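You operate a simulated robot arm through the tools that you are given. There is no shell and no other tool. Be economical: measure what you need, move in short steps, check, and stop when the job is done.

The job below is to be done with a simulated two-armed robot. You get a single attempt, and the scene is never put back.

Task
Put one of the wedges from the top of the blue table on the top of the small white table. Put the yellow sponge from the middle right shelf of the back rack on the top right shelf of the back rack and the pink sponge on the top of the dryer. Pick up the orange brush from the top of the grey cabinet with one hand, pass it to the other hand and put it on the middle left shelf of the corner rack. Press the left plus button two times. Stack the green carton from the top of the tall stool on top of the blue carton. Any order will do. Set down upright: wedge.

The check looks at the end state, three seconds after you hand in, the way a careful person would. Anything else that was tipped, shoved, dropped, spilled or broken makes it a failure.

Robot
Two 7-joint arms with fingered hands on one trunk, on a base that drives. Base frame: it is fixed to the floor where the robot stands at the start and does not move with it; the origin is under the middle of the robot, x ahead of it, y to its left, z up; the surface under the hand at the start is at about z = 0.8. Readings come in m, rad, newtons and seconds.
The left shoulder is at the start at [0.042, 0.092, 1.084], the right one opposite. With the tool pointing down near the work surface each hand reaches from about 0.3 to 0.56 m from the robot's upright axis, wherever it stands, measured 20 degrees to its own side. Places, roughly: brush [-4.5, 1.75, 0.75]; carton [-3.75, 1.5, 1]; left plus button [-1.5, 0.5, 1]; middle left shelf of the corner rack [-6.1, 2.2, 0.9]; sponge [-6, 0.5, 1]; top of the dryer [-1.5, 3, 1.6]; top of the small white table [-1.1, 1.2, 0.8]; top right shelf of the back rack [-6.1, 0.5, 1.7]; wedge [0.25, 0.25, 0.75]. Payload 2.1 kg a hand.
Tool frame (each hand has its own): the origin (TCP) lies between the finger pads and is the grasp point; the fingertips stand 0.02 m ahead of it; z points along the fingers, y is the line along which they close. The gripper opens to 0.068 m. The gripper's body begins 0.023 m behind the TCP. The gripper is a hand of 5 fingers: y runs from the thumb to the fingers, the wrist lies at [-0.01, -0.079, -0.131] in the tool frame, and closing takes about 1.5 s.
Orientation is that of the tool frame in the base frame, as a unit quaternion [x, y, z, w]. With the fingers straight down and the wrist toward the robot, the tool's x, y and z point along [0, 1, 0], [1, 0, 0] and [0, 0, -1] of the base frame.

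Tools
- The arms move only by the tool send_rows. It takes "left_increments", "right_increments" or both (then of equal length, played together; a hand with none holds still); each is one flat list of numbers, 6 for each row, row after row: the shift along the tool's x, y, z in m, then the turn, a rotation vector about the tool's x, y, z in rad. In form: [dx, dy, dz, wx, wy, wz, dx, dy, dz, wx, wy, wz, ...]. A call has 1 to 8 rows; each row is the pose to reach, as a shift and turn from the pose commanded when the call began, along the tool's axes at that moment. "left_jaw" and "right_jaw" are, for a hand that has rows, the gripper command, from -1 (fully open) to 1 (shut), values between in proportion, set as the call begins (left out, the last holds). Each row takes 0.2 s and may step no farther than 0.05 m and 0.15 rad from the row before; otherwise, or with a gripper value out of range, the whole call is refused. A pose out of reach is approached as far as the arm can. The call stops where the force on the tool passes 40 N (or 10 N more than at its start, if that is more) or the arm is blocked; 0.2 s more then pass. Each finger travels about 0.153 m/s and halts on what it meets, pressing with about 30 N; the grip force reading is that of the motor and also rises with nothing between the fingers. The clock runs only during rows and for 0.2 s after the last one: add rows that repeat a pose to give the fingers time. The reply holds the time, the measured pose of the TCP, the force on the tool along the base axes, the opening and the grip force, in the units named above and with some noise, with the torque about the TCP (base axes, N m) and any sound that the robot's microphone picked up, and new pictures: "show" is both (left out), scene, wrist or none (wrist: the cameras of the hands that moved).
- Cameras (640 x 400 px; columns grow to the right, rows downward): "scene" is now at [0.1251, 0.013, 1.2378]; the picture's right is [0.16, -0.99, 0.00], its down [-0.58, -0.09, -0.81] and it looks along [0.80, 0.13, -0.59] (base axes); focal length 214 px, centre (320, 200). "left" rides on the left gripper at [-0.054, -0.058, -0.072] in its tool frame; the picture's right is [-0.57, -0.39, 0.73], its down [0.73, -0.64, 0.23] and it looks along [0.38, 0.66, 0.65] (tool axes); focal length 226 px, centre (320, 200). "right" rides on the right gripper at [0.054, -0.058, -0.072] in its tool frame; the picture's right is [-0.57, 0.39, -0.73], its down [-0.73, -0.64, 0.23] and it looks along [-0.38, 0.66, 0.65] (tool axes); focal length 226 px, centre (320, 200). There is no depth. A picture from a camera that has moved, and an enlarged one, comes with that camera's place and axes in the base frame and with its lens.
- slide_trunk(by): slides the trunk up (or, below 0, down) by that many m; the arms and the scene camera ride with it, the base frame stays. It gives what a move gives, with no picture.
- base_move(legs): drives the robot by 1 to 6 legs, each [ahead, left, turn to the left] in m, m and rad, along the robot's own axes; the way and the turn of a leg run together, so that a leg with both is an arc; at most 1.5 m and 3.142 rad a leg. The arms and the cameras ride along, it lands a little off, and it stops where it bumps. It gives what a move gives, and a new picture of the scene camera.
- curl_fingers(index, middle, ring, little, thumb_bend, thumb_turn, hand): sets how far each is bent, from 0 (flat) to 1 (curled in); at 0.3 the hand is open as for a grip, at 0.7 the pads meet at the TCP. One left out holds its place. A second passes; each finger stops where it meets its share of the squeeze, and holds until it gets a number again. A gripper value or a shape takes the hand back. It gives what a move gives, with no picture; readings hold the bend of each and the force on index, middle, ring, little, thumb and palm. thumb_turn goes from beside the hand (0) to across from the fingers (1), as for a grip.
- hand_shape(shape, hand): the hand has 5 fingers and takes this shape, open, in about a second: jaw (thumb against the fingers, like two jaws); tri (thumb and two fingers); tip (a fingertip pinch); poke (one finger out to press); point (the index stretched); flat (the hand flat); cup (the hand cupped); fist (a fist). The gripper value then closes the fingers along that shape, each until it touches; the sizes above hold for jaw. It gives what a move gives, with no picture.
- pan_tilt(pan, tilt): turns the head with the scene camera to pan (to the left, within 1.501 rad either way) and tilt (down, from -0.506 to 1.204), counted from straight ahead of the robot. It gives what a move gives, and a new picture of the scene camera.
- close_up(camera, box): a new picture of the part [left, top, right, bottom] of that camera's present view, enlarged. It takes no simulated time.
- job_done(): hands the job in; it is judged then, once.

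Work in short steps. Places have to be worked out from the pictures, the camera data and where the tool is seen: move nearer, look again, correct. Check each grasp and each placing, and mend what went wrong. You have 186 turns and 260 pictures in all, those below and enlarged ones among them. Open the grippers and draw the arms clear of the work before you hand the job in, unless the task says otherwise; then end with one line.

The tools are called after "Call:" by a JSON object that holds its "op" and its "data". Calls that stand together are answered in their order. send_rows: Moves the arms, as the interface text tells. Its arguments: {"type":"object","properties":{"left_increments":{"type":"array","items":{"type":"number"}},"left_jaw":{"type":"number"},"right_increments":{"type":"array","items":{"type":"number"}},"right_jaw":{"type":"number"},"show":{"type":"string","enum":["both","scene","wrist","none"]}},"required":[]} The other tools are called the same way: slide_trunk (by) slides the trunk up or down; hand_shape (shape, hand) gives the hand a shape; curl_fingers (index, middle, ring, little, thumb_bend, thumb_turn, hand) moves the fingers one by one; base_move (legs) drives the base; pan_tilt (pan, tilt) turns the head that bears the scene camera; close_up (camera, box) takes an enlarged picture of a part of a camera's view; job_done () hands the job in.

At the start:

```text
time_s: 0.0
left_tcp_pos: [0.3161, 0.2671, 1.1356]
left_ee_rot: [0.708, 0.707, -0.001, 0.0]
left_contact_force: [1.0, -0.8, -0.6]
left_moment: [0.0, 0.02, 0.02]
left_opening: 0.0678
left_finger_force: 0.0
left_shape: jaw
left_bend: [0.3, 0.3, 0.3, 0.3, 0.3, 0.98]
left_finger forces: [0.1, 0.0, 0.1, 0.0, 0.0, 0.0]
right_tcp_pos: [0.4058, -0.123, 1.1363]
right_ee_rot: [0.707, 0.707, 0.001, -0.001]
right_contact_force: [0.4, -0.2, -0.2]
right_moment: [0.0, 0.0, -0.03]
right_opening: 0.0675
right_finger_force: 0.0
right_shape: jaw
right_bend: [0.3, 0.3, 0.3, 0.3, 0.3, 0.98]
right_finger forces: [0.0, 0.0, 0.0, 0.1, 0.0, 0.1]
trunk travel left (down, up): [-0.325, 0.579]
robot x, y, heading: [0.0012, -0.0004, -0.001]
head pan, tilt: [0.159, 0.627]
```

scene: 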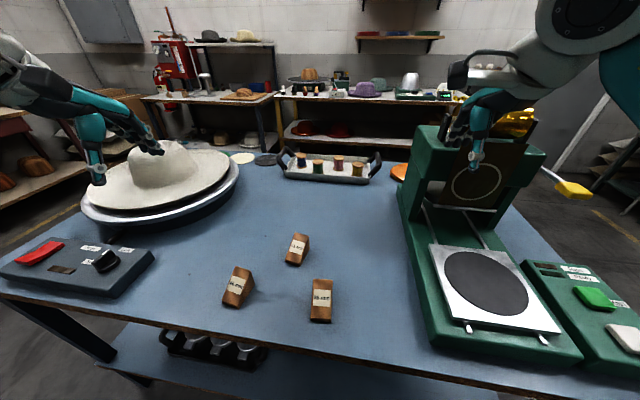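
right: 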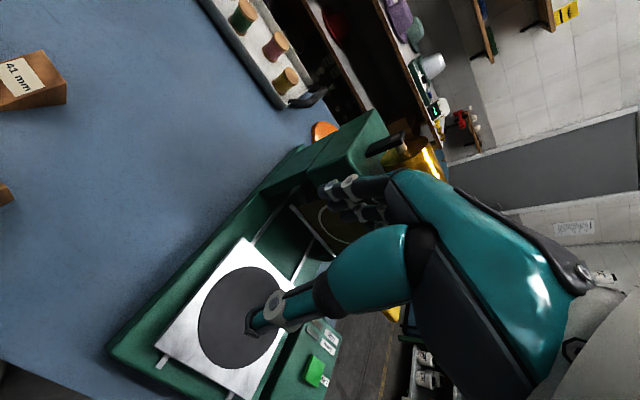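
left: 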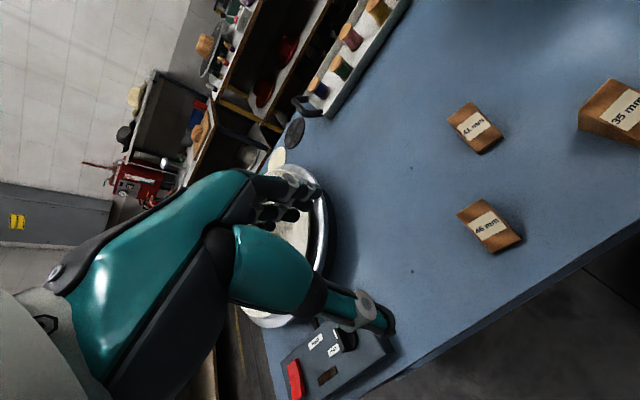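

I'll first look closely at the wedges from both cameras; the 46 mm one triangulates to about [0.35, 0.226, 0.827].

Call:
{"op": "close_up", "data": {"camera": "scene", "box": [200, 220, 360, 340]}}

Call:
{"op": "close_up", "data": {"camera": "left", "box": [420, 70, 640, 270]}}

```text
3.33 times, centred on (280, 280) of scene
camera zoom: at [0.1251, 0.013, 1.2378], right [0.16, -0.99, 0.0], down [-0.58, -0.09, -0.81], along [0.8, 0.13, -0.59], focal length 715 px, centre (453, -67)
```

zoom: 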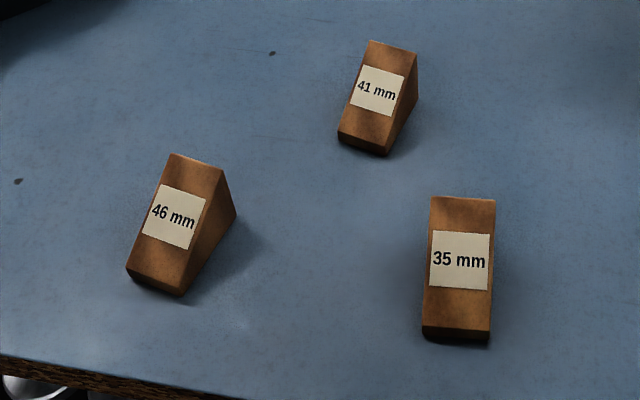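

```text
2.00 times, centred on (530, 170) of left
camera zoom: at [0.2579, 0.213, 1.2083], right [-0.39, -0.57, -0.73], down [-0.64, 0.73, -0.23], along [0.66, 0.38, -0.65], focal length 452 px, centre (-100, 260)
```

zoom: 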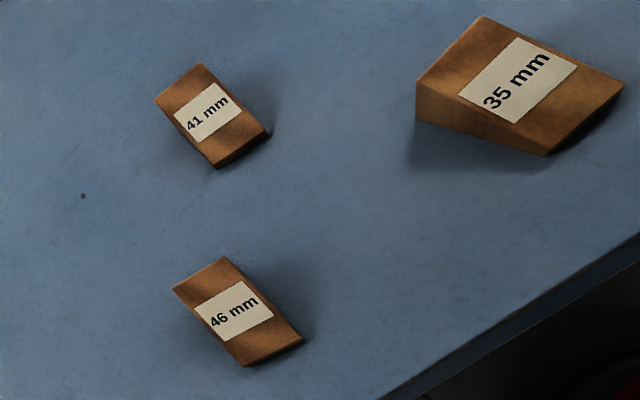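

46 mm wedge: base front edge near [0.32, 0.23], yaw about -10°, width about 0.039, height 0.05 at the back, table at z≈0.80. I'll turn the left hand so it closes across the width and centre it above.

Call:
{"op": "send_rows", "data": {"left_increments": [-0.005, 0.006, 0, 0, 0, 0.146, -0.01, 0.012, 0, 0, 0, 0.292, -0.015, 0.017, 0, 0, 0, 0.438, -0.02, 0.023, 0, 0, 0, 0.584, -0.025, 0.029, 0, 0, 0, 0.73, -0.03, 0.035, 0, 0, 0, 0.876, -0.035, 0.04, 0, 0, 0, 1.022, -0.04, 0.046, 0, 0, 0, 1.168], "left_jaw": -1, "show": "none"}}

Call:
{"op": "send_rows", "data": {"left_increments": [0, 0, 0.04, 0, 0, 0.146, 0, 0, 0.08, 0, 0, 0.292, 0, 0, 0.12, 0, 0, 0.438, 0, 0, 0.16, 0, 0, 0.584, 0, 0, 0.16, 0, 0, 0.584], "show": "both"}}

```text
time_s: 1.8
left_tcp_pos: [0.3623, 0.2269, 1.1353]
left_ee_rot: [0.98, 0.199, 0.0, 0.0]
left_contact_force: [-0.6, -0.2, -0.3]
left_moment: [-0.03, 0.0, 0.01]
left_opening: 0.0679
left_finger_force: 0.0
left_shape: jaw
left_bend: [0.3, 0.3, 0.3, 0.3, 0.3, 0.98]
left_finger forces: [0.1, 0.1, 0.1, 0.0, 0.1, 0.0]
right_tcp_pos: [0.4063, -0.1232, 1.1368]
right_ee_rot: [0.707, 0.707, 0.0, 0.0]
right_contact_force: [0.1, 0.2, 0.6]
right_moment: [0.01, 0.01, 0.01]
right_opening: 0.0675
right_finger_force: 0.0
right_shape: jaw
right_bend: [0.3, 0.3, 0.3, 0.3, 0.3, 0.98]
right_finger forces: [0.1, 0.0, 0.1, 0.0, 0.0, 0.0]
trunk travel left (down, up): [-0.325, 0.579]
robot x, y, heading: [0.0033, -0.0043, 0.002]
head pan, tilt: [0.159, 0.627]
```

```text
time_s: 3.0
left_tcp_pos: [0.3625, 0.2258, 0.9755]
left_ee_rot: [0.996, -0.091, 0.0, -0.001]
left_contact_force: [0.5, 0.1, -0.2]
left_moment: [0.02, -0.01, 0.01]
left_opening: 0.0676
left_finger_force: 0.1
left_shape: jaw
left_bend: [0.3, 0.3, 0.3, 0.3, 0.3, 0.98]
left_finger forces: [0.0, 0.1, 0.1, 0.0, 0.0, 0.1]
right_tcp_pos: [0.4066, -0.1233, 1.1366]
right_ee_rot: [0.708, 0.707, -0.001, 0.0]
right_contact_force: [0.0, -0.3, -0.4]
right_moment: [0.05, 0.03, -0.01]
right_opening: 0.0675
right_finger_force: 0.1
right_shape: jaw
right_bend: [0.3, 0.3, 0.3, 0.3, 0.3, 0.98]
right_finger forces: [0.0, 0.1, 0.1, 0.0, 0.0, 0.0]
trunk travel left (down, up): [-0.325, 0.579]
robot x, y, heading: [-0.0023, 0.0009, -0.002]
head pan, tilt: [0.159, 0.627]
camera scene: at [0.1252, 0.013, 1.2378], right [0.16, -0.99, 0.0], down [-0.58, -0.09, -0.81], along [0.8, 0.13, -0.59], focal length 214 px, centre (320, 200)
camera left: at [0.3191, 0.294, 1.0472], right [-0.49, 0.48, -0.73], down [0.84, 0.5, -0.23], along [0.25, -0.72, -0.65], focal length 226 px, centre (320, 200)
```

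scene: 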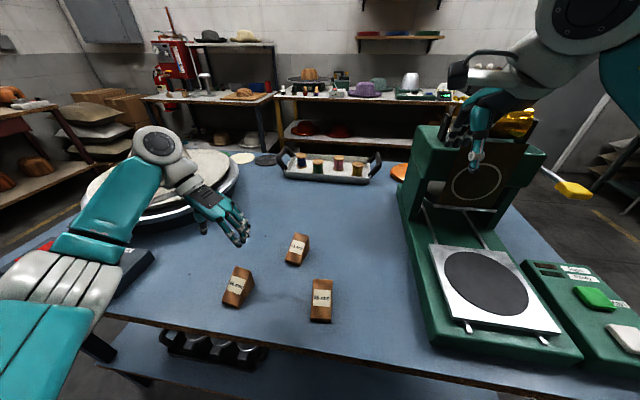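
left: 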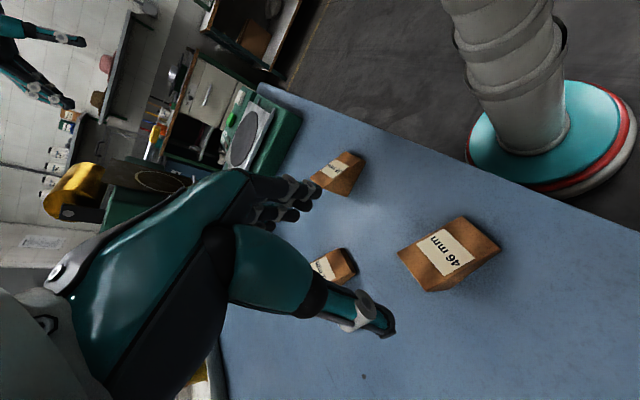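

The left camera agrees with the wedge position. I'll descend to z≈0.829.

Call:
{"op": "send_rows", "data": {"left_increments": [0, 0, 0.04, 0, 0, 0, 0, 0, 0.08, 0, 0, 0, 0, 0, 0.11, 0, 0, 0, 0, 0, 0.13, 0, 0, 0, 0, 0, 0.146, 0, 0, 0], "show": "both"}}

```text
time_s: 4.2
left_tcp_pos: [0.3624, 0.2265, 0.8292]
left_ee_rot: [0.996, -0.091, -0.001, 0.001]
left_contact_force: [-0.1, -0.1, 0.6]
left_moment: [0.01, -0.03, 0.02]
left_opening: 0.0677
left_finger_force: 0.2
left_shape: jaw
left_bend: [0.3, 0.3, 0.3, 0.3, 0.3, 0.98]
left_finger forces: [0.0, 0.0, 0.0, 0.0, 0.0, 0.0]
right_tcp_pos: [0.4063, -0.1244, 1.136]
right_ee_rot: [0.707, 0.707, 0.0, -0.001]
right_contact_force: [0.6, -0.1, -0.6]
right_moment: [0.02, 0.01, 0.01]
right_opening: 0.0677
right_finger_force: 0.1
right_shape: jaw
right_bend: [0.3, 0.3, 0.3, 0.3, 0.3, 0.98]
right_finger forces: [0.0, 0.1, 0.1, 0.0, 0.1, 0.0]
trunk travel left (down, up): [-0.325, 0.579]
robot x, y, heading: [-0.0011, -0.0021, 0.003]
head pan, tilt: [0.159, 0.627]
camera scene: at [0.1252, 0.0129, 1.2378], right [0.16, -0.99, 0.0], down [-0.58, -0.09, -0.81], along [0.8, 0.13, -0.59], focal length 214 px, centre (320, 200)
camera left: at [0.3193, 0.2943, 0.9015], right [-0.49, 0.48, -0.73], down [0.84, 0.5, -0.23], along [0.25, -0.72, -0.65], focal length 226 px, centre (320, 200)
```

scene: 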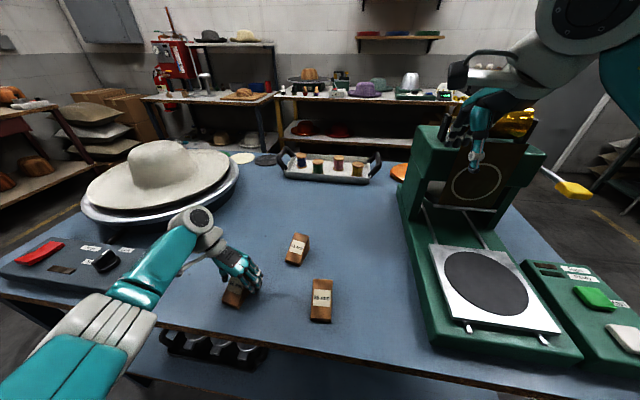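
left: 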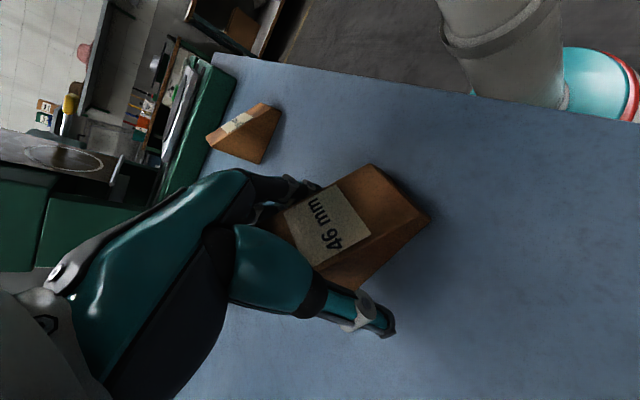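

Fingers straddle the wedge. Close with time for the fingers.

Call:
{"op": "send_rows", "data": {"left_increments": [0, 0, 0, 0, 0, 0, 0, 0, 0, 0, 0, 0, 0, 0, 0, 0, 0, 0, 0, 0, 0, 0, 0, 0, 0, 0, 0, 0, 0, 0, 0, 0, 0, 0, 0, 0, 0, 0, 0, 0, 0, 0, 0, 0, 0, 0, 0, 0], "left_jaw": 0.8, "show": "wrist"}}

```text
time_s: 6.0
left_tcp_pos: [0.3634, 0.2267, 0.8294]
left_ee_rot: [0.996, -0.09, 0.0, 0.0]
left_contact_force: [-0.5, 0.1, -0.3]
left_moment: [0.01, -0.04, -0.03]
left_opening: 0.0326
left_finger_force: 30.0
left_shape: jaw
left_bend: [0.74, 0.5, 0.5, 0.52, 0.71, 0.95]
left_finger forces: [15.6, 7.8, 3.5, 0.0, 26.9, 0.1]
right_tcp_pos: [0.4066, -0.1244, 1.1366]
right_ee_rot: [0.707, 0.707, 0.0, 0.0]
right_contact_force: [-1.0, -0.3, 0.2]
right_moment: [0.02, 0.01, 0.02]
right_opening: 0.0676
right_finger_force: 0.0
right_shape: jaw
right_bend: [0.3, 0.3, 0.3, 0.3, 0.3, 0.98]
right_finger forces: [0.0, 0.0, 0.0, 0.1, 0.1, 0.0]
trunk travel left (down, up): [-0.325, 0.579]
robot x, y, heading: [0.0019, -0.0017, -0.001]
head pan, tilt: [0.159, 0.627]
camera left: at [0.3195, 0.2942, 0.9019], right [-0.49, 0.48, -0.73], down [0.84, 0.5, -0.23], along [0.25, -0.72, -0.65], focal length 226 px, centre (320, 200)
```

left: 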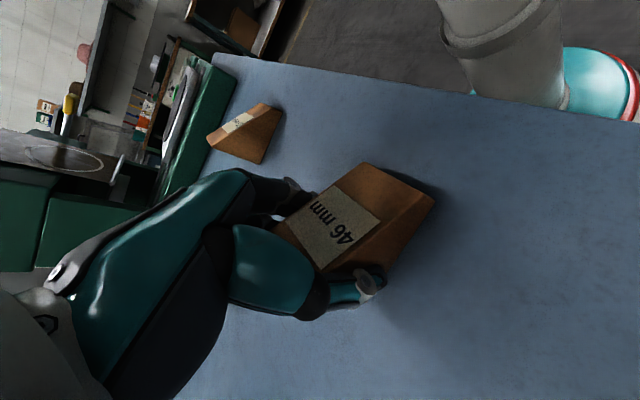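

Firm grip. I'll lift and check.

Call:
{"op": "send_rows", "data": {"left_increments": [0, 0, -0.04, 0, 0, 0, 0, 0, -0.09, 0, 0, 0, 0, 0, -0.14, 0, 0, 0, 0, 0, -0.19, 0, 0, 0, 0, 0, -0.2, 0, 0, 0], "show": "scene"}}

Call:
{"op": "pan_tilt", "data": {"pan": 1.5, "tilt": 0.4}}

Call:
{"op": "pan_tilt", "data": {"pan": -1.5, "tilt": 0.4}}

```text
time_s: 7.2
left_tcp_pos: [0.3618, 0.2265, 1.0313]
left_ee_rot: [0.996, -0.09, -0.001, 0.001]
left_contact_force: [-1.0, 0.5, -0.4]
left_moment: [0.0, -0.02, 0.02]
left_opening: 0.0325
left_finger_force: 30.0
left_shape: jaw
left_bend: [0.74, 0.5, 0.51, 0.52, 0.71, 0.94]
left_finger forces: [15.6, 7.7, 3.5, 0.1, 26.7, 0.0]
right_tcp_pos: [0.4074, -0.1245, 1.1358]
right_ee_rot: [0.707, 0.707, 0.0, -0.001]
right_contact_force: [0.2, -0.5, -0.1]
right_moment: [-0.01, 0.0, 0.02]
right_opening: 0.0672
right_finger_force: 0.0
right_shape: jaw
right_bend: [0.3, 0.3, 0.3, 0.3, 0.3, 0.98]
right_finger forces: [0.0, 0.0, 0.0, 0.1, 0.0, 0.0]
trunk travel left (down, up): [-0.325, 0.579]
robot x, y, heading: [0.0007, -0.0014, -0.001]
head pan, tilt: [0.159, 0.627]
camera scene: at [0.1252, 0.0129, 1.2378], right [0.16, -0.99, 0.0], down [-0.58, -0.09, -0.81], along [0.8, 0.13, -0.59], focal length 214 px, centre (320, 200)
```

scene: 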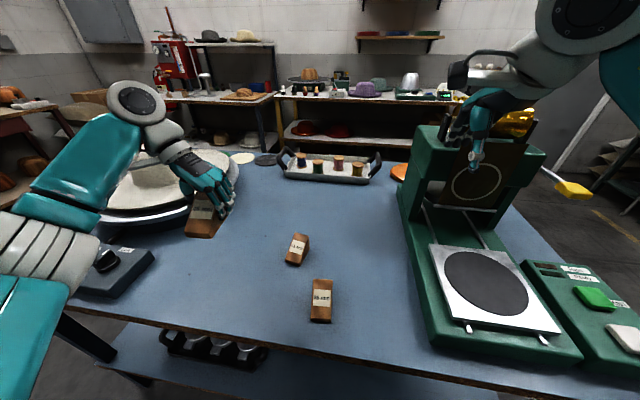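

```text
time_s: 8.7
left_tcp_pos: [0.3637, 0.2276, 1.0306]
left_ee_rot: [0.996, -0.091, 0.0, 0.0]
left_contact_force: [0.0, 0.6, -0.1]
left_moment: [0.01, -0.01, -0.02]
left_opening: 0.0321
left_finger_force: 29.9
left_shape: jaw
left_bend: [0.74, 0.5, 0.51, 0.52, 0.71, 0.94]
left_finger forces: [15.5, 7.7, 3.5, 0.0, 26.8, 0.0]
right_tcp_pos: [0.4071, -0.1229, 1.1367]
right_ee_rot: [0.707, 0.707, 0.0, 0.0]
right_contact_force: [-0.6, 0.1, -0.1]
right_moment: [-0.01, -0.03, 0.02]
right_opening: 0.0676
right_finger_force: 0.0
right_shape: jaw
right_bend: [0.3, 0.3, 0.3, 0.3, 0.3, 0.98]
right_finger forces: [0.0, 0.0, 0.1, 0.0, 0.0, 0.0]
trunk travel left (down, up): [-0.325, 0.579]
robot x, y, heading: [-0.0005, -0.0011, -0.002]
head pan, tilt: [1.499, 0.4]
camera scene: at [0.0454, 0.0916, 1.2583], right [1.0, -0.07, 0.0], down [-0.03, -0.39, -0.92], along [0.07, 0.92, -0.39], focal length 214 px, centre (320, 200)
```

scene: 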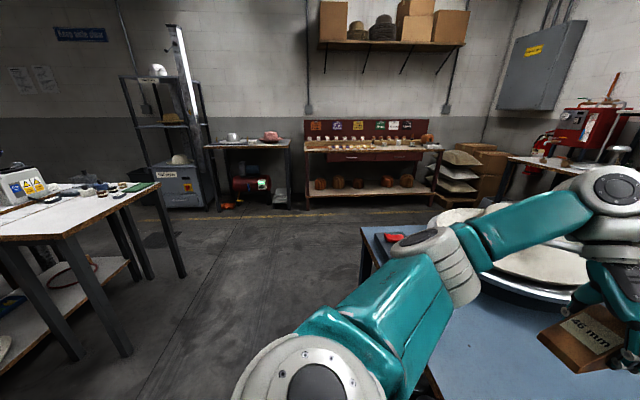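

```text
time_s: 11.3
left_tcp_pos: [0.3633, 0.2269, 1.032]
left_ee_rot: [0.996, -0.091, 0.0, 0.0]
left_contact_force: [0.1, -1.2, -1.1]
left_moment: [-0.01, -0.03, -0.01]
left_opening: 0.0322
left_finger_force: 30.0
left_shape: jaw
left_bend: [0.74, 0.5, 0.51, 0.52, 0.71, 0.94]
left_finger forces: [15.6, 7.7, 3.6, 0.0, 26.8, 0.0]
right_tcp_pos: [0.4062, -0.124, 1.1362]
right_ee_rot: [0.708, 0.707, 0.0, 0.0]
right_contact_force: [-0.5, 0.2, 0.5]
right_moment: [0.04, -0.02, 0.03]
right_opening: 0.0675
right_finger_force: 0.0
right_shape: jaw
right_bend: [0.3, 0.3, 0.3, 0.3, 0.3, 0.98]
right_finger forces: [0.0, 0.0, 0.0, 0.0, 0.0, 0.1]
trunk travel left (down, up): [-0.325, 0.579]
robot x, y, heading: [0.001, -0.0019, -0.0]
head pan, tilt: [-1.499, 0.4]
camera scene: at [0.0454, -0.0932, 1.2583], right [-1.0, -0.07, 0.0], down [-0.03, 0.39, -0.92], along [0.07, -0.92, -0.39], focal length 214 px, centre (320, 200)
```

scene: 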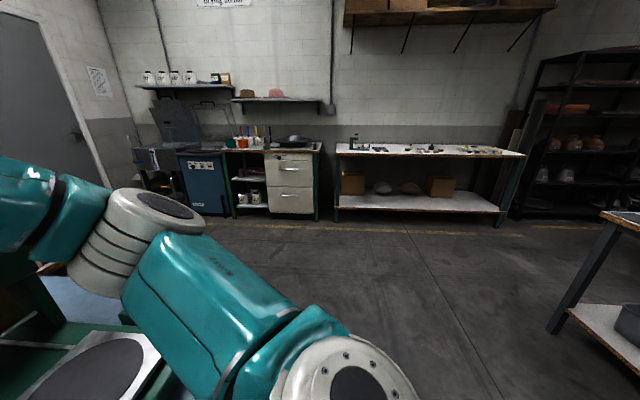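

The wedge is held. I'll back away from the blue table a bit, turn left in place and look at the white table area.

Call:
{"op": "base_move", "data": {"legs": [[-0.3, 0, 0]]}}

Call:
{"op": "pan_tilt", "data": {"pan": 0, "tilt": 0.4}}

Call:
{"op": "base_move", "data": {"legs": [[0, 0, 2.4]]}}

```text
time_s: 13.3
left_tcp_pos: [0.0638, 0.2259, 1.0308]
left_ee_rot: [0.996, -0.09, 0.0, 0.0]
left_contact_force: [0.1, -0.6, -1.5]
left_moment: [0.0, -0.03, 0.06]
left_opening: 0.0322
left_finger_force: 29.7
left_shape: jaw
left_bend: [0.74, 0.5, 0.51, 0.52, 0.71, 0.94]
left_finger forces: [15.6, 7.7, 3.6, 0.0, 26.8, 0.1]
right_tcp_pos: [0.1061, -0.1239, 1.1354]
right_ee_rot: [0.708, 0.706, 0.001, -0.001]
right_contact_force: [0.5, -0.4, 0.8]
right_moment: [-0.03, -0.02, 0.01]
right_opening: 0.0676
right_finger_force: 0.0
right_shape: jaw
right_bend: [0.3, 0.3, 0.3, 0.3, 0.3, 0.98]
right_finger forces: [0.0, 0.1, 0.1, 0.1, 0.0, 0.0]
trunk travel left (down, up): [-0.325, 0.579]
robot x, y, heading: [-0.2984, 0.0015, -0.001]
head pan, tilt: [-1.499, 0.4]
camera scene: at [-0.2545, -0.0931, 1.2583], right [-1.0, -0.07, 0.0], down [-0.03, 0.39, -0.92], along [0.06, -0.92, -0.39], focal length 214 px, centre (320, 200)
```

scene: 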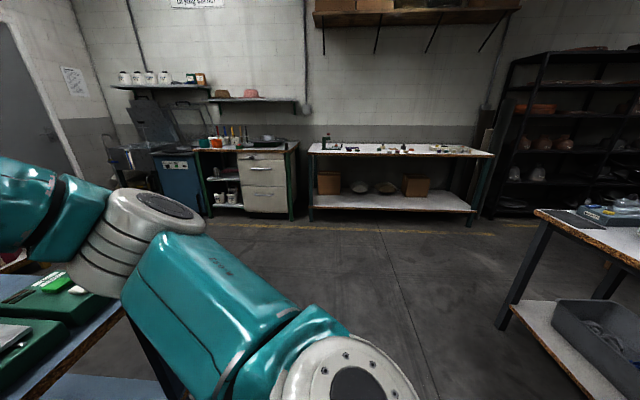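

```text
time_s: 14.9
left_tcp_pos: [0.0644, 0.2262, 1.0306]
left_ee_rot: [0.996, -0.09, 0.0, 0.0]
left_contact_force: [0.5, 0.6, 0.2]
left_moment: [-0.02, 0.0, 0.01]
left_opening: 0.0323
left_finger_force: 30.1
left_shape: jaw
left_bend: [0.74, 0.5, 0.51, 0.52, 0.71, 0.94]
left_finger forces: [15.6, 7.7, 3.5, 0.1, 26.8, 0.1]
right_tcp_pos: [0.1056, -0.1238, 1.1368]
right_ee_rot: [0.708, 0.707, -0.001, 0.0]
right_contact_force: [0.4, -0.3, 1.4]
right_moment: [0.01, 0.0, 0.01]
right_opening: 0.0675
right_finger_force: 0.1
right_shape: jaw
right_bend: [0.3, 0.3, 0.3, 0.3, 0.3, 0.98]
right_finger forces: [0.0, 0.0, 0.0, 0.0, 0.0, 0.0]
trunk travel left (down, up): [-0.325, 0.579]
robot x, y, heading: [-0.2996, -0.0025, -0.003]
head pan, tilt: [0.0, 0.4]
camera scene: at [-0.1682, -0.0009, 1.2583], right [0.0, -1.0, 0.0], down [-0.39, 0.0, -0.92], along [0.92, 0.0, -0.39], focal length 214 px, centre (320, 200)
```

scene: 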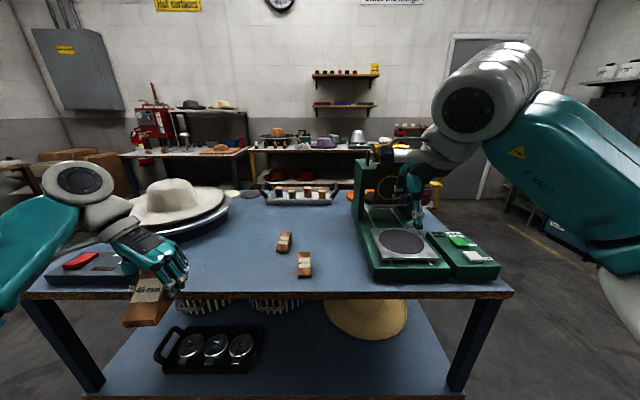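

```text
time_s: 21.1
left_tcp_pos: [-0.7234, 0.0618, 1.0302]
left_ee_rot: [0.428, 0.904, 0.0, 0.0]
left_contact_force: [-0.4, 0.7, -1.0]
left_moment: [-0.04, 0.0, 0.03]
left_opening: 0.0318
left_finger_force: 29.7
left_shape: jaw
left_bend: [0.74, 0.5, 0.51, 0.52, 0.71, 0.94]
left_finger forces: [15.4, 7.6, 3.5, 0.1, 26.6, 0.1]
right_tcp_pos: [-0.5298, 0.3567, 1.1369]
right_ee_rot: [-0.42, 0.908, -0.001, 0.0]
right_contact_force: [0.5, 0.6, -0.3]
right_moment: [-0.01, -0.02, -0.01]
right_opening: 0.0675
right_finger_force: 0.0
right_shape: jaw
right_bend: [0.3, 0.3, 0.3, 0.3, 0.3, 0.98]
right_finger forces: [0.0, 0.0, 0.0, 0.1, 0.0, 0.0]
trunk travel left (down, up): [-0.325, 0.579]
robot x, y, heading: [-0.3023, -0.0024, 2.435]
head pan, tilt: [0.0, 0.4]
camera scene: at [-0.4017, 0.0848, 1.2583], right [0.65, 0.76, 0.0], down [0.3, -0.25, -0.92], along [-0.7, 0.6, -0.39], focal length 214 px, centre (320, 200)
```

scene: 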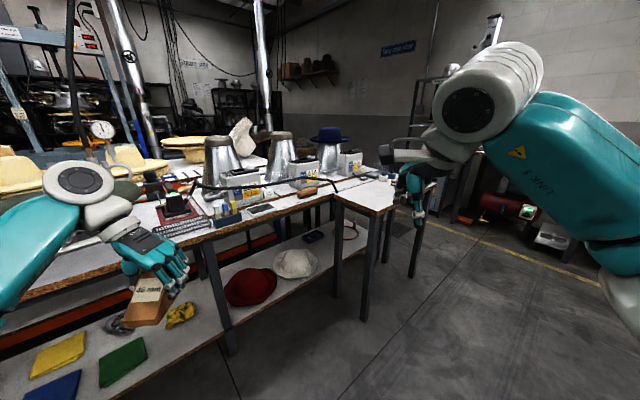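

I see the small white table on the right end of the long bench. Zooming in for details.

Call:
{"op": "close_up", "data": {"camera": "scene", "box": [280, 120, 460, 240]}}

Call:
{"op": "close_up", "data": {"camera": "scene", "box": [100, 100, 340, 250]}}

```text
3.33 times, centred on (370, 180) of scene
camera zoom: at [-0.4017, 0.0848, 1.2583], right [0.65, 0.76, 0.0], down [0.3, -0.25, -0.92], along [-0.7, 0.6, -0.39], focal length 715 px, centre (153, 267)
```

zoom: 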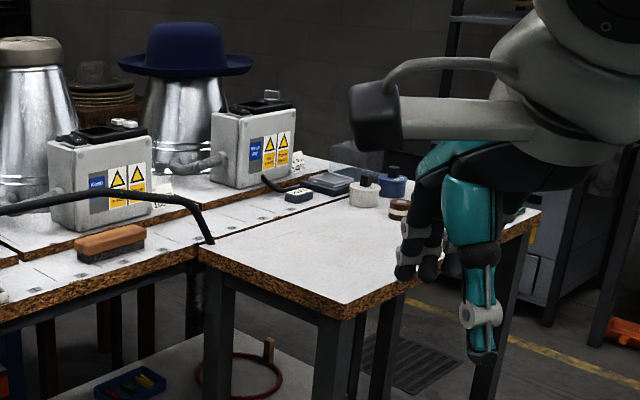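

```text
2.67 times, centred on (220, 175) of scene
camera zoom: at [-0.4017, 0.0848, 1.2583], right [0.65, 0.76, 0.0], down [0.3, -0.25, -0.92], along [-0.7, 0.6, -0.39], focal length 572 px, centre (587, 267)
```

zoom: 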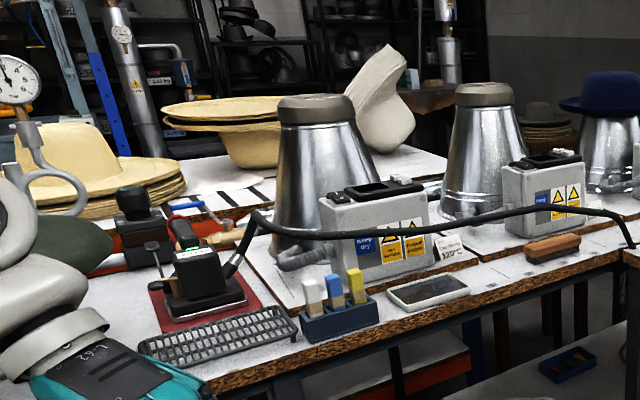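

Small table spans about x -1.21…-0.92, y 0.88…1.56, with the front part free. I'll face -x and strafe to stand by it at about [-0.62, 1.33].

Call:
{"op": "base_move", "data": {"legs": [[0, 0, 0.707], [0.05, -1.33, 0], [0.24, 0, 0]]}}

Call:
{"op": "pan_tilt", "data": {"pan": 0.4, "tilt": 0.7}}

```text
time_s: 31.1
left_tcp_pos: [-0.9475, 1.1309, 1.0294]
left_ee_rot: [0.095, 0.995, 0.001, 0.0]
left_contact_force: [-1.0, -0.5, -0.2]
left_moment: [0.04, 0.04, 0.02]
left_opening: 0.0319
left_finger_force: 29.8
left_shape: jaw
left_bend: [0.74, 0.5, 0.52, 0.52, 0.72, 0.94]
left_finger forces: [15.4, 7.7, 3.5, 0.1, 26.5, 0.0]
right_tcp_pos: [-0.9895, 1.4814, 1.1354]
right_ee_rot: [-0.704, 0.71, 0.0, 0.0]
right_contact_force: [0.5, -0.1, 0.6]
right_moment: [0.0, 0.0, 0.0]
right_opening: 0.0678
right_finger_force: 0.1
right_shape: jaw
right_bend: [0.3, 0.3, 0.3, 0.3, 0.3, 0.98]
right_finger forces: [0.1, 0.1, 0.0, 0.1, 0.0, 0.0]
trunk travel left (down, up): [-0.325, 0.579]
robot x, y, heading: [-0.583, 1.353, 3.135]
head pan, tilt: [0.0, 0.4]
camera scene: at [-0.7169, 1.3549, 1.2583], right [0.01, 1.0, 0.0], down [0.39, 0.0, -0.92], along [-0.92, 0.01, -0.39], focal length 214 px, centre (320, 200)
```

scene: 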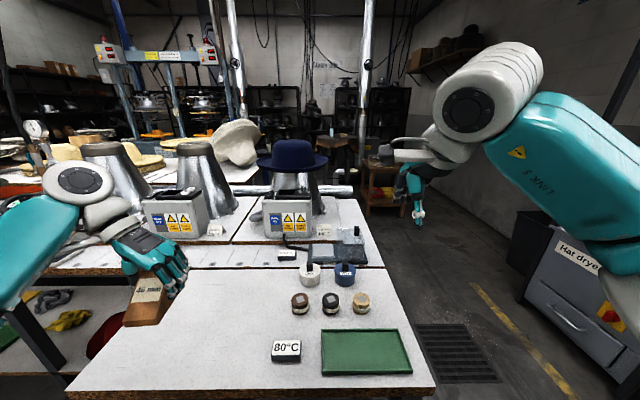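

```text
time_s: 32.0
left_tcp_pos: [-0.9484, 1.1304, 1.031]
left_ee_rot: [0.095, 0.995, 0.0, 0.0]
left_contact_force: [0.7, 0.1, -0.7]
left_moment: [0.0, -0.01, -0.01]
left_opening: 0.032
left_finger_force: 30.0
left_shape: jaw
left_bend: [0.74, 0.5, 0.52, 0.52, 0.72, 0.94]
left_finger forces: [15.4, 7.7, 3.5, 0.0, 26.5, 0.0]
right_tcp_pos: [-0.9879, 1.482, 1.1365]
right_ee_rot: [-0.704, 0.71, 0.0, 0.0]
right_contact_force: [-0.4, 0.0, -0.4]
right_moment: [0.01, 0.04, 0.04]
right_opening: 0.0676
right_finger_force: 0.0
right_shape: jaw
right_bend: [0.3, 0.3, 0.3, 0.3, 0.3, 0.98]
right_finger forces: [0.0, 0.0, 0.0, 0.0, 0.0, 0.1]
trunk travel left (down, up): [-0.325, 0.579]
robot x, y, heading: [-0.5826, 1.3512, 3.132]
head pan, tilt: [0.4, 0.7]
camera scene: at [-0.7028, 1.3217, 1.2315], right [-0.38, 0.93, 0.0], down [0.6, 0.24, -0.77], along [-0.71, -0.29, -0.64], focal length 214 px, centre (320, 200)
```

scene: 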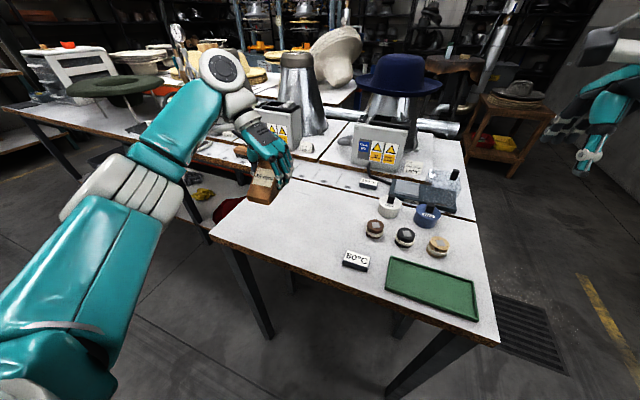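

Free area is around [-1.03, 1.09]. Moving over it and descending to about 30 mm above the tabletop.

Call:
{"op": "send_rows", "data": {"left_increments": [0.036, -0.028, 0, 0, 0, 0, 0.073, -0.055, 0, 0, 0, 0, 0.073, -0.055, 0.045, 0, 0, 0, 0.073, -0.055, 0.09, 0, 0, 0, 0.073, -0.055, 0.135, 0, 0, 0, 0.073, -0.055, 0.17, 0, 0, 0], "show": "both"}}

```text
time_s: 33.4
left_tcp_pos: [-0.9812, 1.1133, 0.8718]
left_ee_rot: [0.095, 0.996, 0.0, 0.0]
left_contact_force: [0.6, -0.2, -1.0]
left_moment: [0.02, 0.01, 0.03]
left_opening: 0.0316
left_finger_force: 29.8
left_shape: jaw
left_bend: [0.74, 0.51, 0.52, 0.52, 0.72, 0.93]
left_finger forces: [15.5, 7.5, 3.5, 0.0, 26.5, 0.0]
left hand out of reach, approached as far as the arm can: row 1, 2, 3, 4, 5, 6
right_tcp_pos: [-0.9886, 1.4824, 1.1373]
right_ee_rot: [-0.704, 0.71, 0.001, 0.0]
right_contact_force: [0.1, -0.4, 0.0]
right_moment: [0.0, 0.0, -0.01]
right_opening: 0.0677
right_finger_force: 0.1
right_shape: jaw
right_bend: [0.3, 0.3, 0.3, 0.3, 0.3, 0.98]
right_finger forces: [0.0, 0.0, 0.0, 0.1, 0.0, 0.0]
trunk travel left (down, up): [-0.325, 0.579]
robot x, y, heading: [-0.5821, 1.3523, 3.132]
head pan, tilt: [0.4, 0.7]
camera scene: at [-0.7031, 1.3225, 1.2314], right [-0.38, 0.92, 0.0], down [0.6, 0.24, -0.76], along [-0.71, -0.29, -0.64], focal length 214 px, centre (320, 200)
camera left: at [-0.9383, 1.0465, 0.9438], right [0.48, -0.49, -0.73], down [-0.84, -0.49, -0.23], along [-0.24, 0.72, -0.65], focal length 226 px, centre (320, 200)
```

scene: 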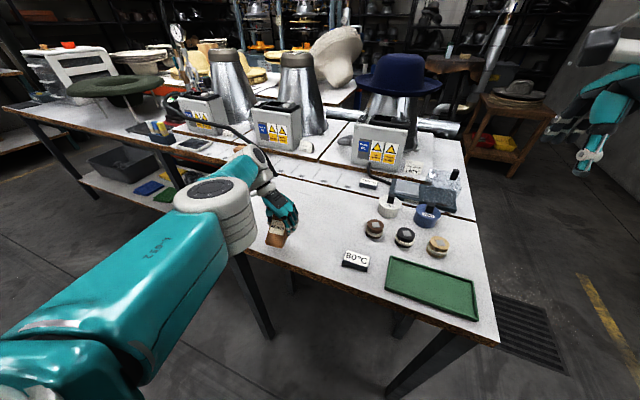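
left: 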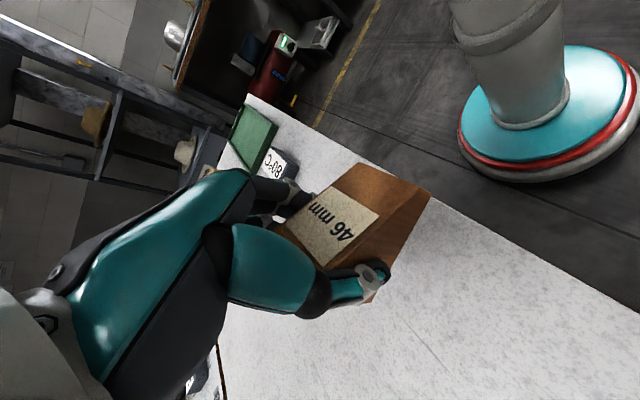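

Arm reach was limiting; TCP stopped at x=-0.981. I'll creep the base forward 0.07 m so the wedge sits well inside the edge.

Call:
{"op": "base_move", "data": {"legs": [[0.07, 0, 0]]}}

```text
time_s: 34.4
left_tcp_pos: [-1.0504, 1.1131, 0.8717]
left_ee_rot: [0.095, 0.996, 0.0, 0.0]
left_contact_force: [-0.6, -0.1, 0.0]
left_moment: [-0.01, 0.02, 0.0]
left_opening: 0.0318
left_finger_force: 30.1
left_shape: jaw
left_bend: [0.74, 0.51, 0.52, 0.52, 0.72, 0.93]
left_finger forces: [15.5, 7.5, 3.5, 0.0, 26.5, 0.0]
right_tcp_pos: [-1.0582, 1.4833, 1.1362]
right_ee_rot: [-0.704, 0.71, 0.0, 0.0]
right_contact_force: [0.4, 0.5, -0.2]
right_moment: [0.01, 0.01, 0.02]
right_opening: 0.0676
right_finger_force: 0.2
right_shape: jaw
right_bend: [0.3, 0.3, 0.3, 0.3, 0.3, 0.98]
right_finger forces: [0.0, 0.0, 0.0, 0.0, 0.1, 0.0]
trunk travel left (down, up): [-0.325, 0.579]
robot x, y, heading: [-0.654, 1.3542, 3.128]
head pan, tilt: [0.4, 0.7]
camera scene: at [-0.773, 1.3223, 1.2314], right [-0.38, 0.92, 0.0], down [0.6, 0.25, -0.76], along [-0.71, -0.29, -0.64], focal length 214 px, centre (320, 200)
```

scene: 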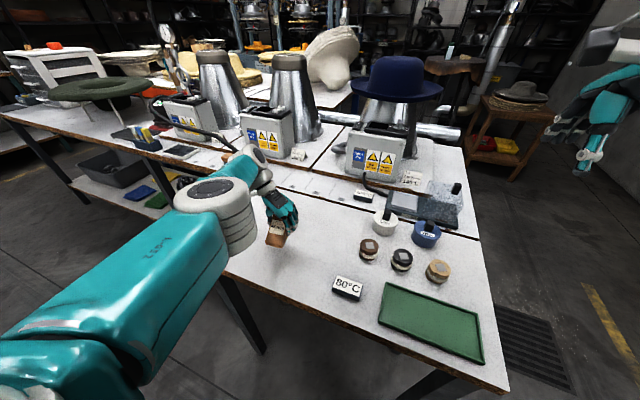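

Well over the table now. I'll lower in small steps, with the first reaching z≈0.84, pulling slightly back in x to stay within reach.

Call:
{"op": "send_rows", "data": {"left_increments": [-0.01, 0.005, 0.01, 0, 0, 0, -0.01, 0.005, 0.02, 0, 0, 0, -0.01, 0.005, 0.03, 0, 0, 0], "show": "none"}}

Call:
{"op": "close_up", "data": {"camera": "left", "box": [220, 120, 480, 320]}}

```text
time_s: 35.2
left_tcp_pos: [-1.0422, 1.115, 0.8408]
left_ee_rot: [0.095, 0.995, 0.0, 0.0]
left_contact_force: [0.2, -0.1, 0.2]
left_moment: [0.0, 0.01, 0.02]
left_opening: 0.0317
left_finger_force: 29.4
left_shape: jaw
left_bend: [0.74, 0.51, 0.52, 0.52, 0.72, 0.93]
left_finger forces: [15.5, 7.5, 3.5, 0.0, 26.5, 0.0]
left hand out of reach, approached as far as the arm can: row 1, 2, 3
right_tcp_pos: [-1.0598, 1.4833, 1.1358]
right_ee_rot: [-0.704, 0.71, 0.0, 0.0]
right_contact_force: [0.1, 0.6, 0.4]
right_moment: [-0.02, 0.01, 0.05]
right_opening: 0.0675
right_finger_force: 0.1
right_shape: jaw
right_bend: [0.3, 0.3, 0.3, 0.3, 0.3, 0.98]
right_finger forces: [0.0, 0.0, 0.0, 0.0, 0.1, 0.1]
trunk travel left (down, up): [-0.325, 0.579]
robot x, y, heading: [-0.6502, 1.3559, 3.132]
head pan, tilt: [0.4, 0.7]
```

```text
2.00 times, centred on (350, 220) of left
camera zoom: at [-1.0004, 1.0479, 0.9131], right [0.48, -0.49, -0.73], down [-0.84, -0.49, -0.23], along [-0.24, 0.72, -0.65], focal length 452 px, centre (260, 160)
```

zoom: 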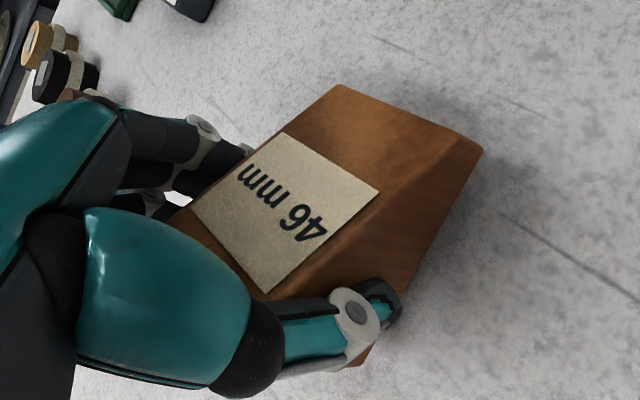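

About a centimetre left. Lowering slowly watching the force.

Call:
{"op": "send_rows", "data": {"left_increments": [-0.01, 0.005, 0.004, 0, 0, 0, -0.01, 0.005, 0.008, 0, 0, 0, -0.01, 0.005, 0.011, 0, 0, 0, -0.01, 0.005, 0.011, 0, 0, 0], "show": "none"}}

Call:
{"op": "close_up", "data": {"camera": "left", "box": [220, 120, 480, 320]}}

```text
time_s: 36.2
left_tcp_pos: [-1.0379, 1.1158, 0.8288]
left_ee_rot: [0.095, 0.995, 0.0, 0.001]
left_contact_force: [-1.8, -2.7, 7.3]
left_moment: [0.02, 0.03, -0.05]
left_opening: 0.0321
left_finger_force: 30.1
left_shape: jaw
left_bend: [0.74, 0.51, 0.53, 0.52, 0.72, 0.93]
left_finger forces: [15.5, 7.7, 3.7, 0.0, 28.1, 0.1]
left hand out of reach, approached as far as the arm can: row 1, 2, 3, 4
right_tcp_pos: [-1.059, 1.483, 1.1361]
right_ee_rot: [-0.704, 0.71, 0.0, 0.0]
right_contact_force: [0.2, 0.9, -0.4]
right_moment: [0.03, 0.03, 0.0]
right_opening: 0.0675
right_finger_force: 0.1
right_shape: jaw
right_bend: [0.3, 0.3, 0.3, 0.3, 0.3, 0.98]
right_finger forces: [0.0, 0.0, 0.1, 0.0, 0.0, 0.0]
trunk travel left (down, up): [-0.325, 0.579]
robot x, y, heading: [-0.6546, 1.3553, 3.136]
head pan, tilt: [0.4, 0.7]
```

```text
2.00 times, centred on (350, 220) of left
camera zoom: at [-0.9959, 1.0481, 0.9003], right [0.48, -0.49, -0.73], down [-0.84, -0.49, -0.23], along [-0.24, 0.72, -0.65], focal length 452 px, centre (260, 160)
```

zoom: 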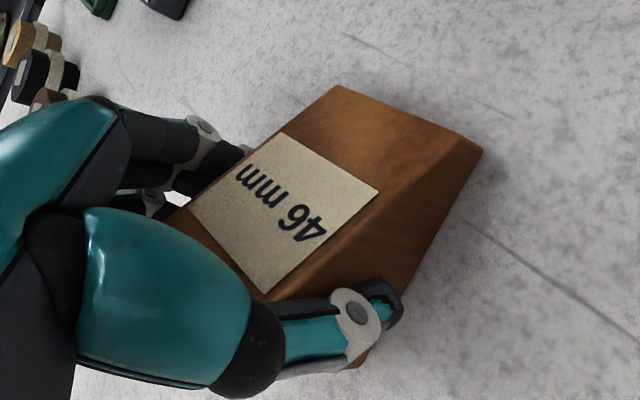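

Contact at z=0.829 with 7 N. I'll open the hand in place.

Call:
{"op": "send_rows", "data": {"left_increments": [0, 0, 0, 0, 0, 0, 0, 0, 0, 0, 0, 0, 0, 0, 0, 0, 0, 0, 0, 0, 0, 0, 0, 0, 0, 0, 0, 0, 0, 0, 0, 0, 0, 0, 0, 0], "left_jaw": -1, "show": "wrist"}}

```text
time_s: 37.6
left_tcp_pos: [-1.0381, 1.1162, 0.8271]
left_ee_rot: [0.096, 0.995, 0.0, 0.002]
left_contact_force: [0.1, -0.4, 0.0]
left_moment: [0.03, 0.01, -0.02]
left_opening: 0.068
left_finger_force: 0.1
left_shape: jaw
left_bend: [0.3, 0.3, 0.3, 0.3, 0.3, 0.98]
left_finger forces: [0.0, 0.0, 0.1, 0.0, 0.0, 0.0]
right_tcp_pos: [-1.0588, 1.4831, 1.1349]
right_ee_rot: [-0.703, 0.711, 0.0, 0.0]
right_contact_force: [0.7, -0.2, 0.9]
right_moment: [0.02, -0.01, 0.01]
right_opening: 0.0678
right_finger_force: 0.0
right_shape: jaw
right_bend: [0.3, 0.3, 0.3, 0.3, 0.3, 0.98]
right_finger forces: [0.0, 0.0, 0.0, 0.1, 0.0, 0.0]
trunk travel left (down, up): [-0.325, 0.579]
robot x, y, heading: [-0.6519, 1.3568, 3.13]
head pan, tilt: [0.4, 0.7]
camera left: at [-0.996, 1.048, 0.9], right [0.48, -0.49, -0.73], down [-0.84, -0.49, -0.23], along [-0.24, 0.72, -0.65], focal length 226 px, centre (320, 200)
```

left: 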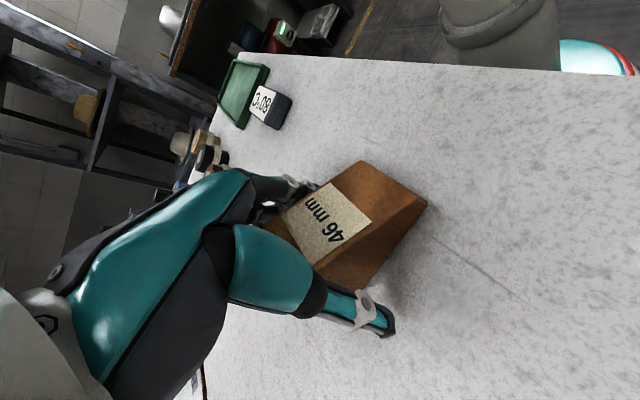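

Released, wedge standing. Raise the hand straight up, trimming the command so it doesn't drift sideways.

Call:
{"op": "send_rows", "data": {"left_increments": [-0.003, 0.002, -0.015, 0, 0, 0, -0.006, 0.004, -0.03, 0, 0, 0, -0.01, 0.008, -0.06, 0, 0, 0, -0.012, 0.01, -0.1, 0, 0, 0, -0.012, 0.01, -0.15, 0, 0, 0, -0.02, 0.01, -0.19, 0, 0, 0, -0.04, 0.03, -0.23, 0, 0, 0], "show": "scene"}}

Call:
{"op": "close_up", "data": {"camera": "scene", "box": [200, 130, 360, 300]}}

```text
time_s: 39.2
left_tcp_pos: [-1.0237, 1.1227, 1.0529]
left_ee_rot: [0.081, 0.997, 0.001, 0.001]
left_contact_force: [0.9, 1.6, -1.2]
left_moment: [-0.06, 0.1, 0.0]
left_opening: 0.0677
left_finger_force: 0.1
left_shape: jaw
left_bend: [0.3, 0.3, 0.3, 0.3, 0.3, 0.98]
left_finger forces: [0.0, 0.0, 0.0, 0.0, 0.0, 0.0]
left hand out of reach, approached as far as the arm can: row 1, 2, 3, 4, 5, 6, 7
right_tcp_pos: [-1.0575, 1.481, 1.1369]
right_ee_rot: [-0.704, 0.711, 0.002, 0.001]
right_contact_force: [-1.0, 0.7, -0.2]
right_moment: [0.03, 0.0, 0.01]
right_opening: 0.0674
right_finger_force: 0.2
right_shape: jaw
right_bend: [0.3, 0.3, 0.3, 0.3, 0.3, 0.98]
right_finger forces: [0.0, 0.0, 0.0, 0.0, 0.1, 0.1]
trunk travel left (down, up): [-0.325, 0.579]
robot x, y, heading: [-0.6529, 1.3544, 3.137]
head pan, tilt: [0.4, 0.7]
camera scene: at [-0.7713, 1.3208, 1.2316], right [-0.38, 0.92, 0.0], down [0.59, 0.25, -0.77], along [-0.71, -0.29, -0.64], focal length 214 px, centre (320, 200)
```

scene: 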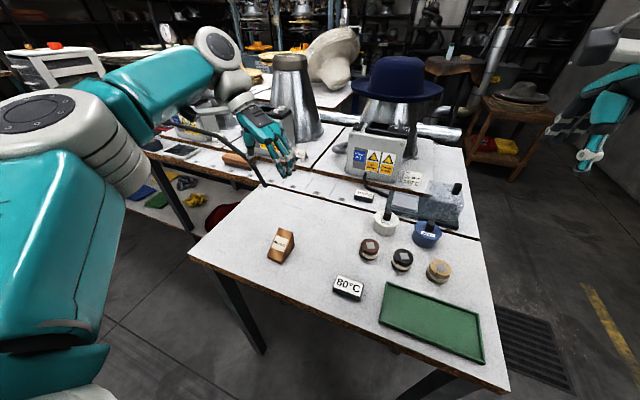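

```text
2.35 times, centred on (280, 215) of scene
camera zoom: at [-0.7713, 1.3208, 1.2316], right [-0.38, 0.92, 0.0], down [0.59, 0.25, -0.77], along [-0.71, -0.29, -0.64], focal length 505 px, centre (414, 165)
```

zoom: 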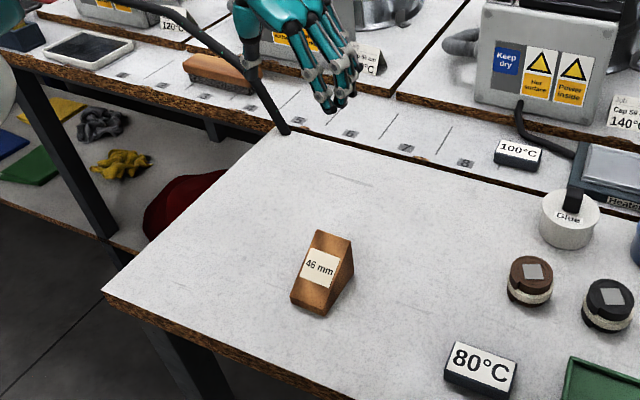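

The wedge stands upright on the small table. Next the plus button: I'll lift the left hand clear, back off and strafe in front of the left control box near y≈0.45.

Call:
{"op": "send_rows", "data": {"left_increments": [-0.04, 0, -0.04, 0, 0, 0, -0.08, 0, -0.08, 0, 0, 0, -0.1, 0, -0.1, 0, 0, 0], "show": "none"}}

Call:
{"op": "base_move", "data": {"legs": [[-0.25, 0, 0], [0, 0.85, 0], [0.15, 0, 0]]}}

Call:
{"op": "pan_tilt", "data": {"pan": 0, "tilt": 0.45}}

```text
refused: row 1 steps farther than a row can; nothing moved
```

```text
time_s: 46.1
left_tcp_pos: [-0.9331, 0.272, 1.0518]
left_ee_rot: [0.093, 0.996, -0.003, 0.005]
left_contact_force: [-0.6, -0.2, 0.3]
left_moment: [0.02, 0.03, 0.01]
left_opening: 0.068
left_finger_force: 0.0
left_shape: jaw
left_bend: [0.3, 0.3, 0.3, 0.3, 0.3, 0.98]
left_finger forces: [0.0, 0.1, 0.2, 0.0, 0.0, 0.0]
right_tcp_pos: [-0.969, 0.6268, 1.1367]
right_ee_rot: [-0.704, 0.71, 0.001, 0.0]
right_contact_force: [-0.9, -0.3, -0.5]
right_moment: [0.01, 0.02, -0.03]
right_opening: 0.0677
right_finger_force: 0.1
right_shape: jaw
right_bend: [0.3, 0.3, 0.3, 0.3, 0.3, 0.98]
right_finger forces: [0.1, 0.0, 0.0, 0.0, 0.1, 0.1]
trunk travel left (down, up): [-0.325, 0.579]
robot x, y, heading: [-0.5635, 0.4985, 3.131]
head pan, tilt: [0.4, 0.7]
camera scene: at [-0.6829, 0.468, 1.2314], right [-0.38, 0.92, 0.0], down [0.6, 0.25, -0.76], along [-0.71, -0.29, -0.64], focal length 214 px, centre (320, 200)
```

scene: 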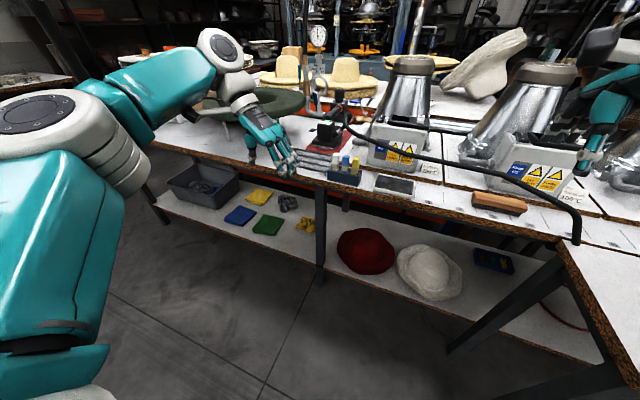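

```text
time_s: 47.0
left_tcp_pos: [-0.9327, 0.2729, 1.0529]
left_ee_rot: [0.094, 0.996, -0.002, 0.004]
left_contact_force: [-0.2, 0.0, 0.8]
left_moment: [-0.01, 0.03, 0.03]
left_opening: 0.0678
left_finger_force: 0.1
left_shape: jaw
left_bend: [0.3, 0.3, 0.3, 0.3, 0.3, 0.98]
left_finger forces: [0.0, 0.0, 0.1, 0.1, 0.0, 0.0]
right_tcp_pos: [-0.9683, 0.629, 1.1361]
right_ee_rot: [-0.704, 0.71, 0.001, 0.0]
right_contact_force: [0.7, 0.4, -0.4]
right_moment: [0.0, -0.01, 0.01]
right_opening: 0.0675
right_finger_force: 0.1
right_shape: jaw
right_bend: [0.3, 0.3, 0.3, 0.3, 0.3, 0.98]
right_finger forces: [0.1, 0.0, 0.0, 0.1, 0.0, 0.0]
trunk travel left (down, up): [-0.325, 0.579]
robot x, y, heading: [-0.5589, 0.4994, 3.132]
head pan, tilt: [0.0, 0.45]
camera scene: at [-0.6961, 0.5011, 1.2536], right [0.01, 1.0, 0.0], down [0.44, 0.0, -0.9], along [-0.9, 0.01, -0.44], focal length 214 px, centre (320, 200)
```

scene: 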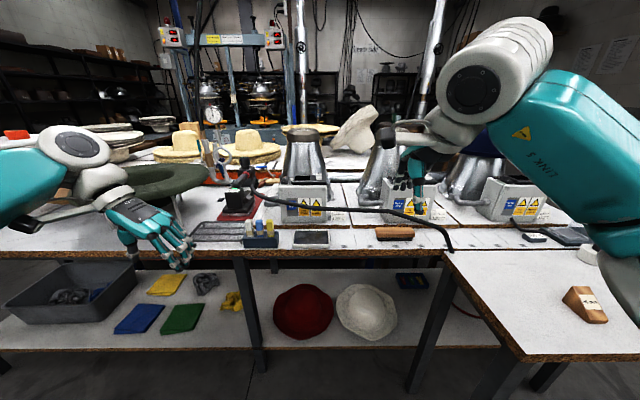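

Raising the trunk for a better view of the box tops, then zooming.

Call:
{"op": "slide_trunk", "data": {"by": 0.3}}

Call:
{"op": "close_up", "data": {"camera": "scene", "box": [240, 160, 400, 280]}}

```text
time_s: 50.0
left_tcp_pos: [-0.9329, 0.2726, 1.3518]
left_ee_rot: [0.094, 0.996, -0.001, 0.004]
left_contact_force: [0.6, -0.3, 0.6]
left_moment: [0.0, 0.01, -0.02]
left_opening: 0.0679
left_finger_force: 0.1
left_shape: jaw
left_bend: [0.3, 0.3, 0.3, 0.3, 0.3, 0.98]
left_finger forces: [0.1, 0.1, 0.1, 0.0, 0.0, 0.0]
right_tcp_pos: [-0.9689, 0.6271, 1.4359]
right_ee_rot: [-0.704, 0.71, 0.0, 0.0]
right_contact_force: [0.7, -0.1, 0.4]
right_moment: [-0.01, 0.02, 0.02]
right_opening: 0.0676
right_finger_force: 0.0
right_shape: jaw
right_bend: [0.3, 0.3, 0.3, 0.3, 0.3, 0.98]
right_finger forces: [0.0, 0.0, 0.0, 0.1, 0.0, 0.0]
trunk travel left (down, up): [-0.625, 0.279]
robot x, y, heading: [-0.5662, 0.4982, 3.136]
head pan, tilt: [0.0, 0.45]
```

```text
3.33 times, centred on (320, 220) of scene
camera zoom: at [-0.6703, 0.501, 1.5549], right [0.01, 1.0, 0.0], down [0.44, 0.0, -0.9], along [-0.9, 0.01, -0.44], focal length 715 px, centre (320, 133)
```

zoom: 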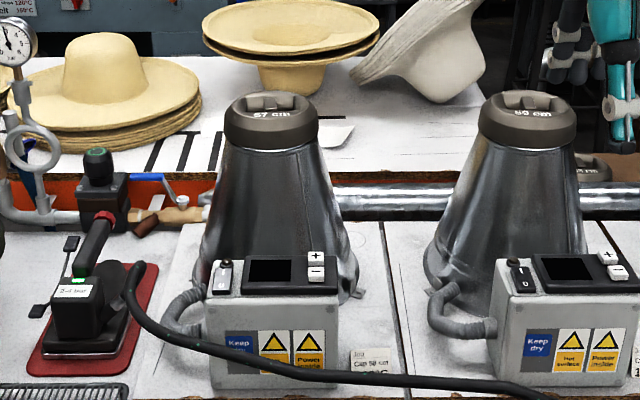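

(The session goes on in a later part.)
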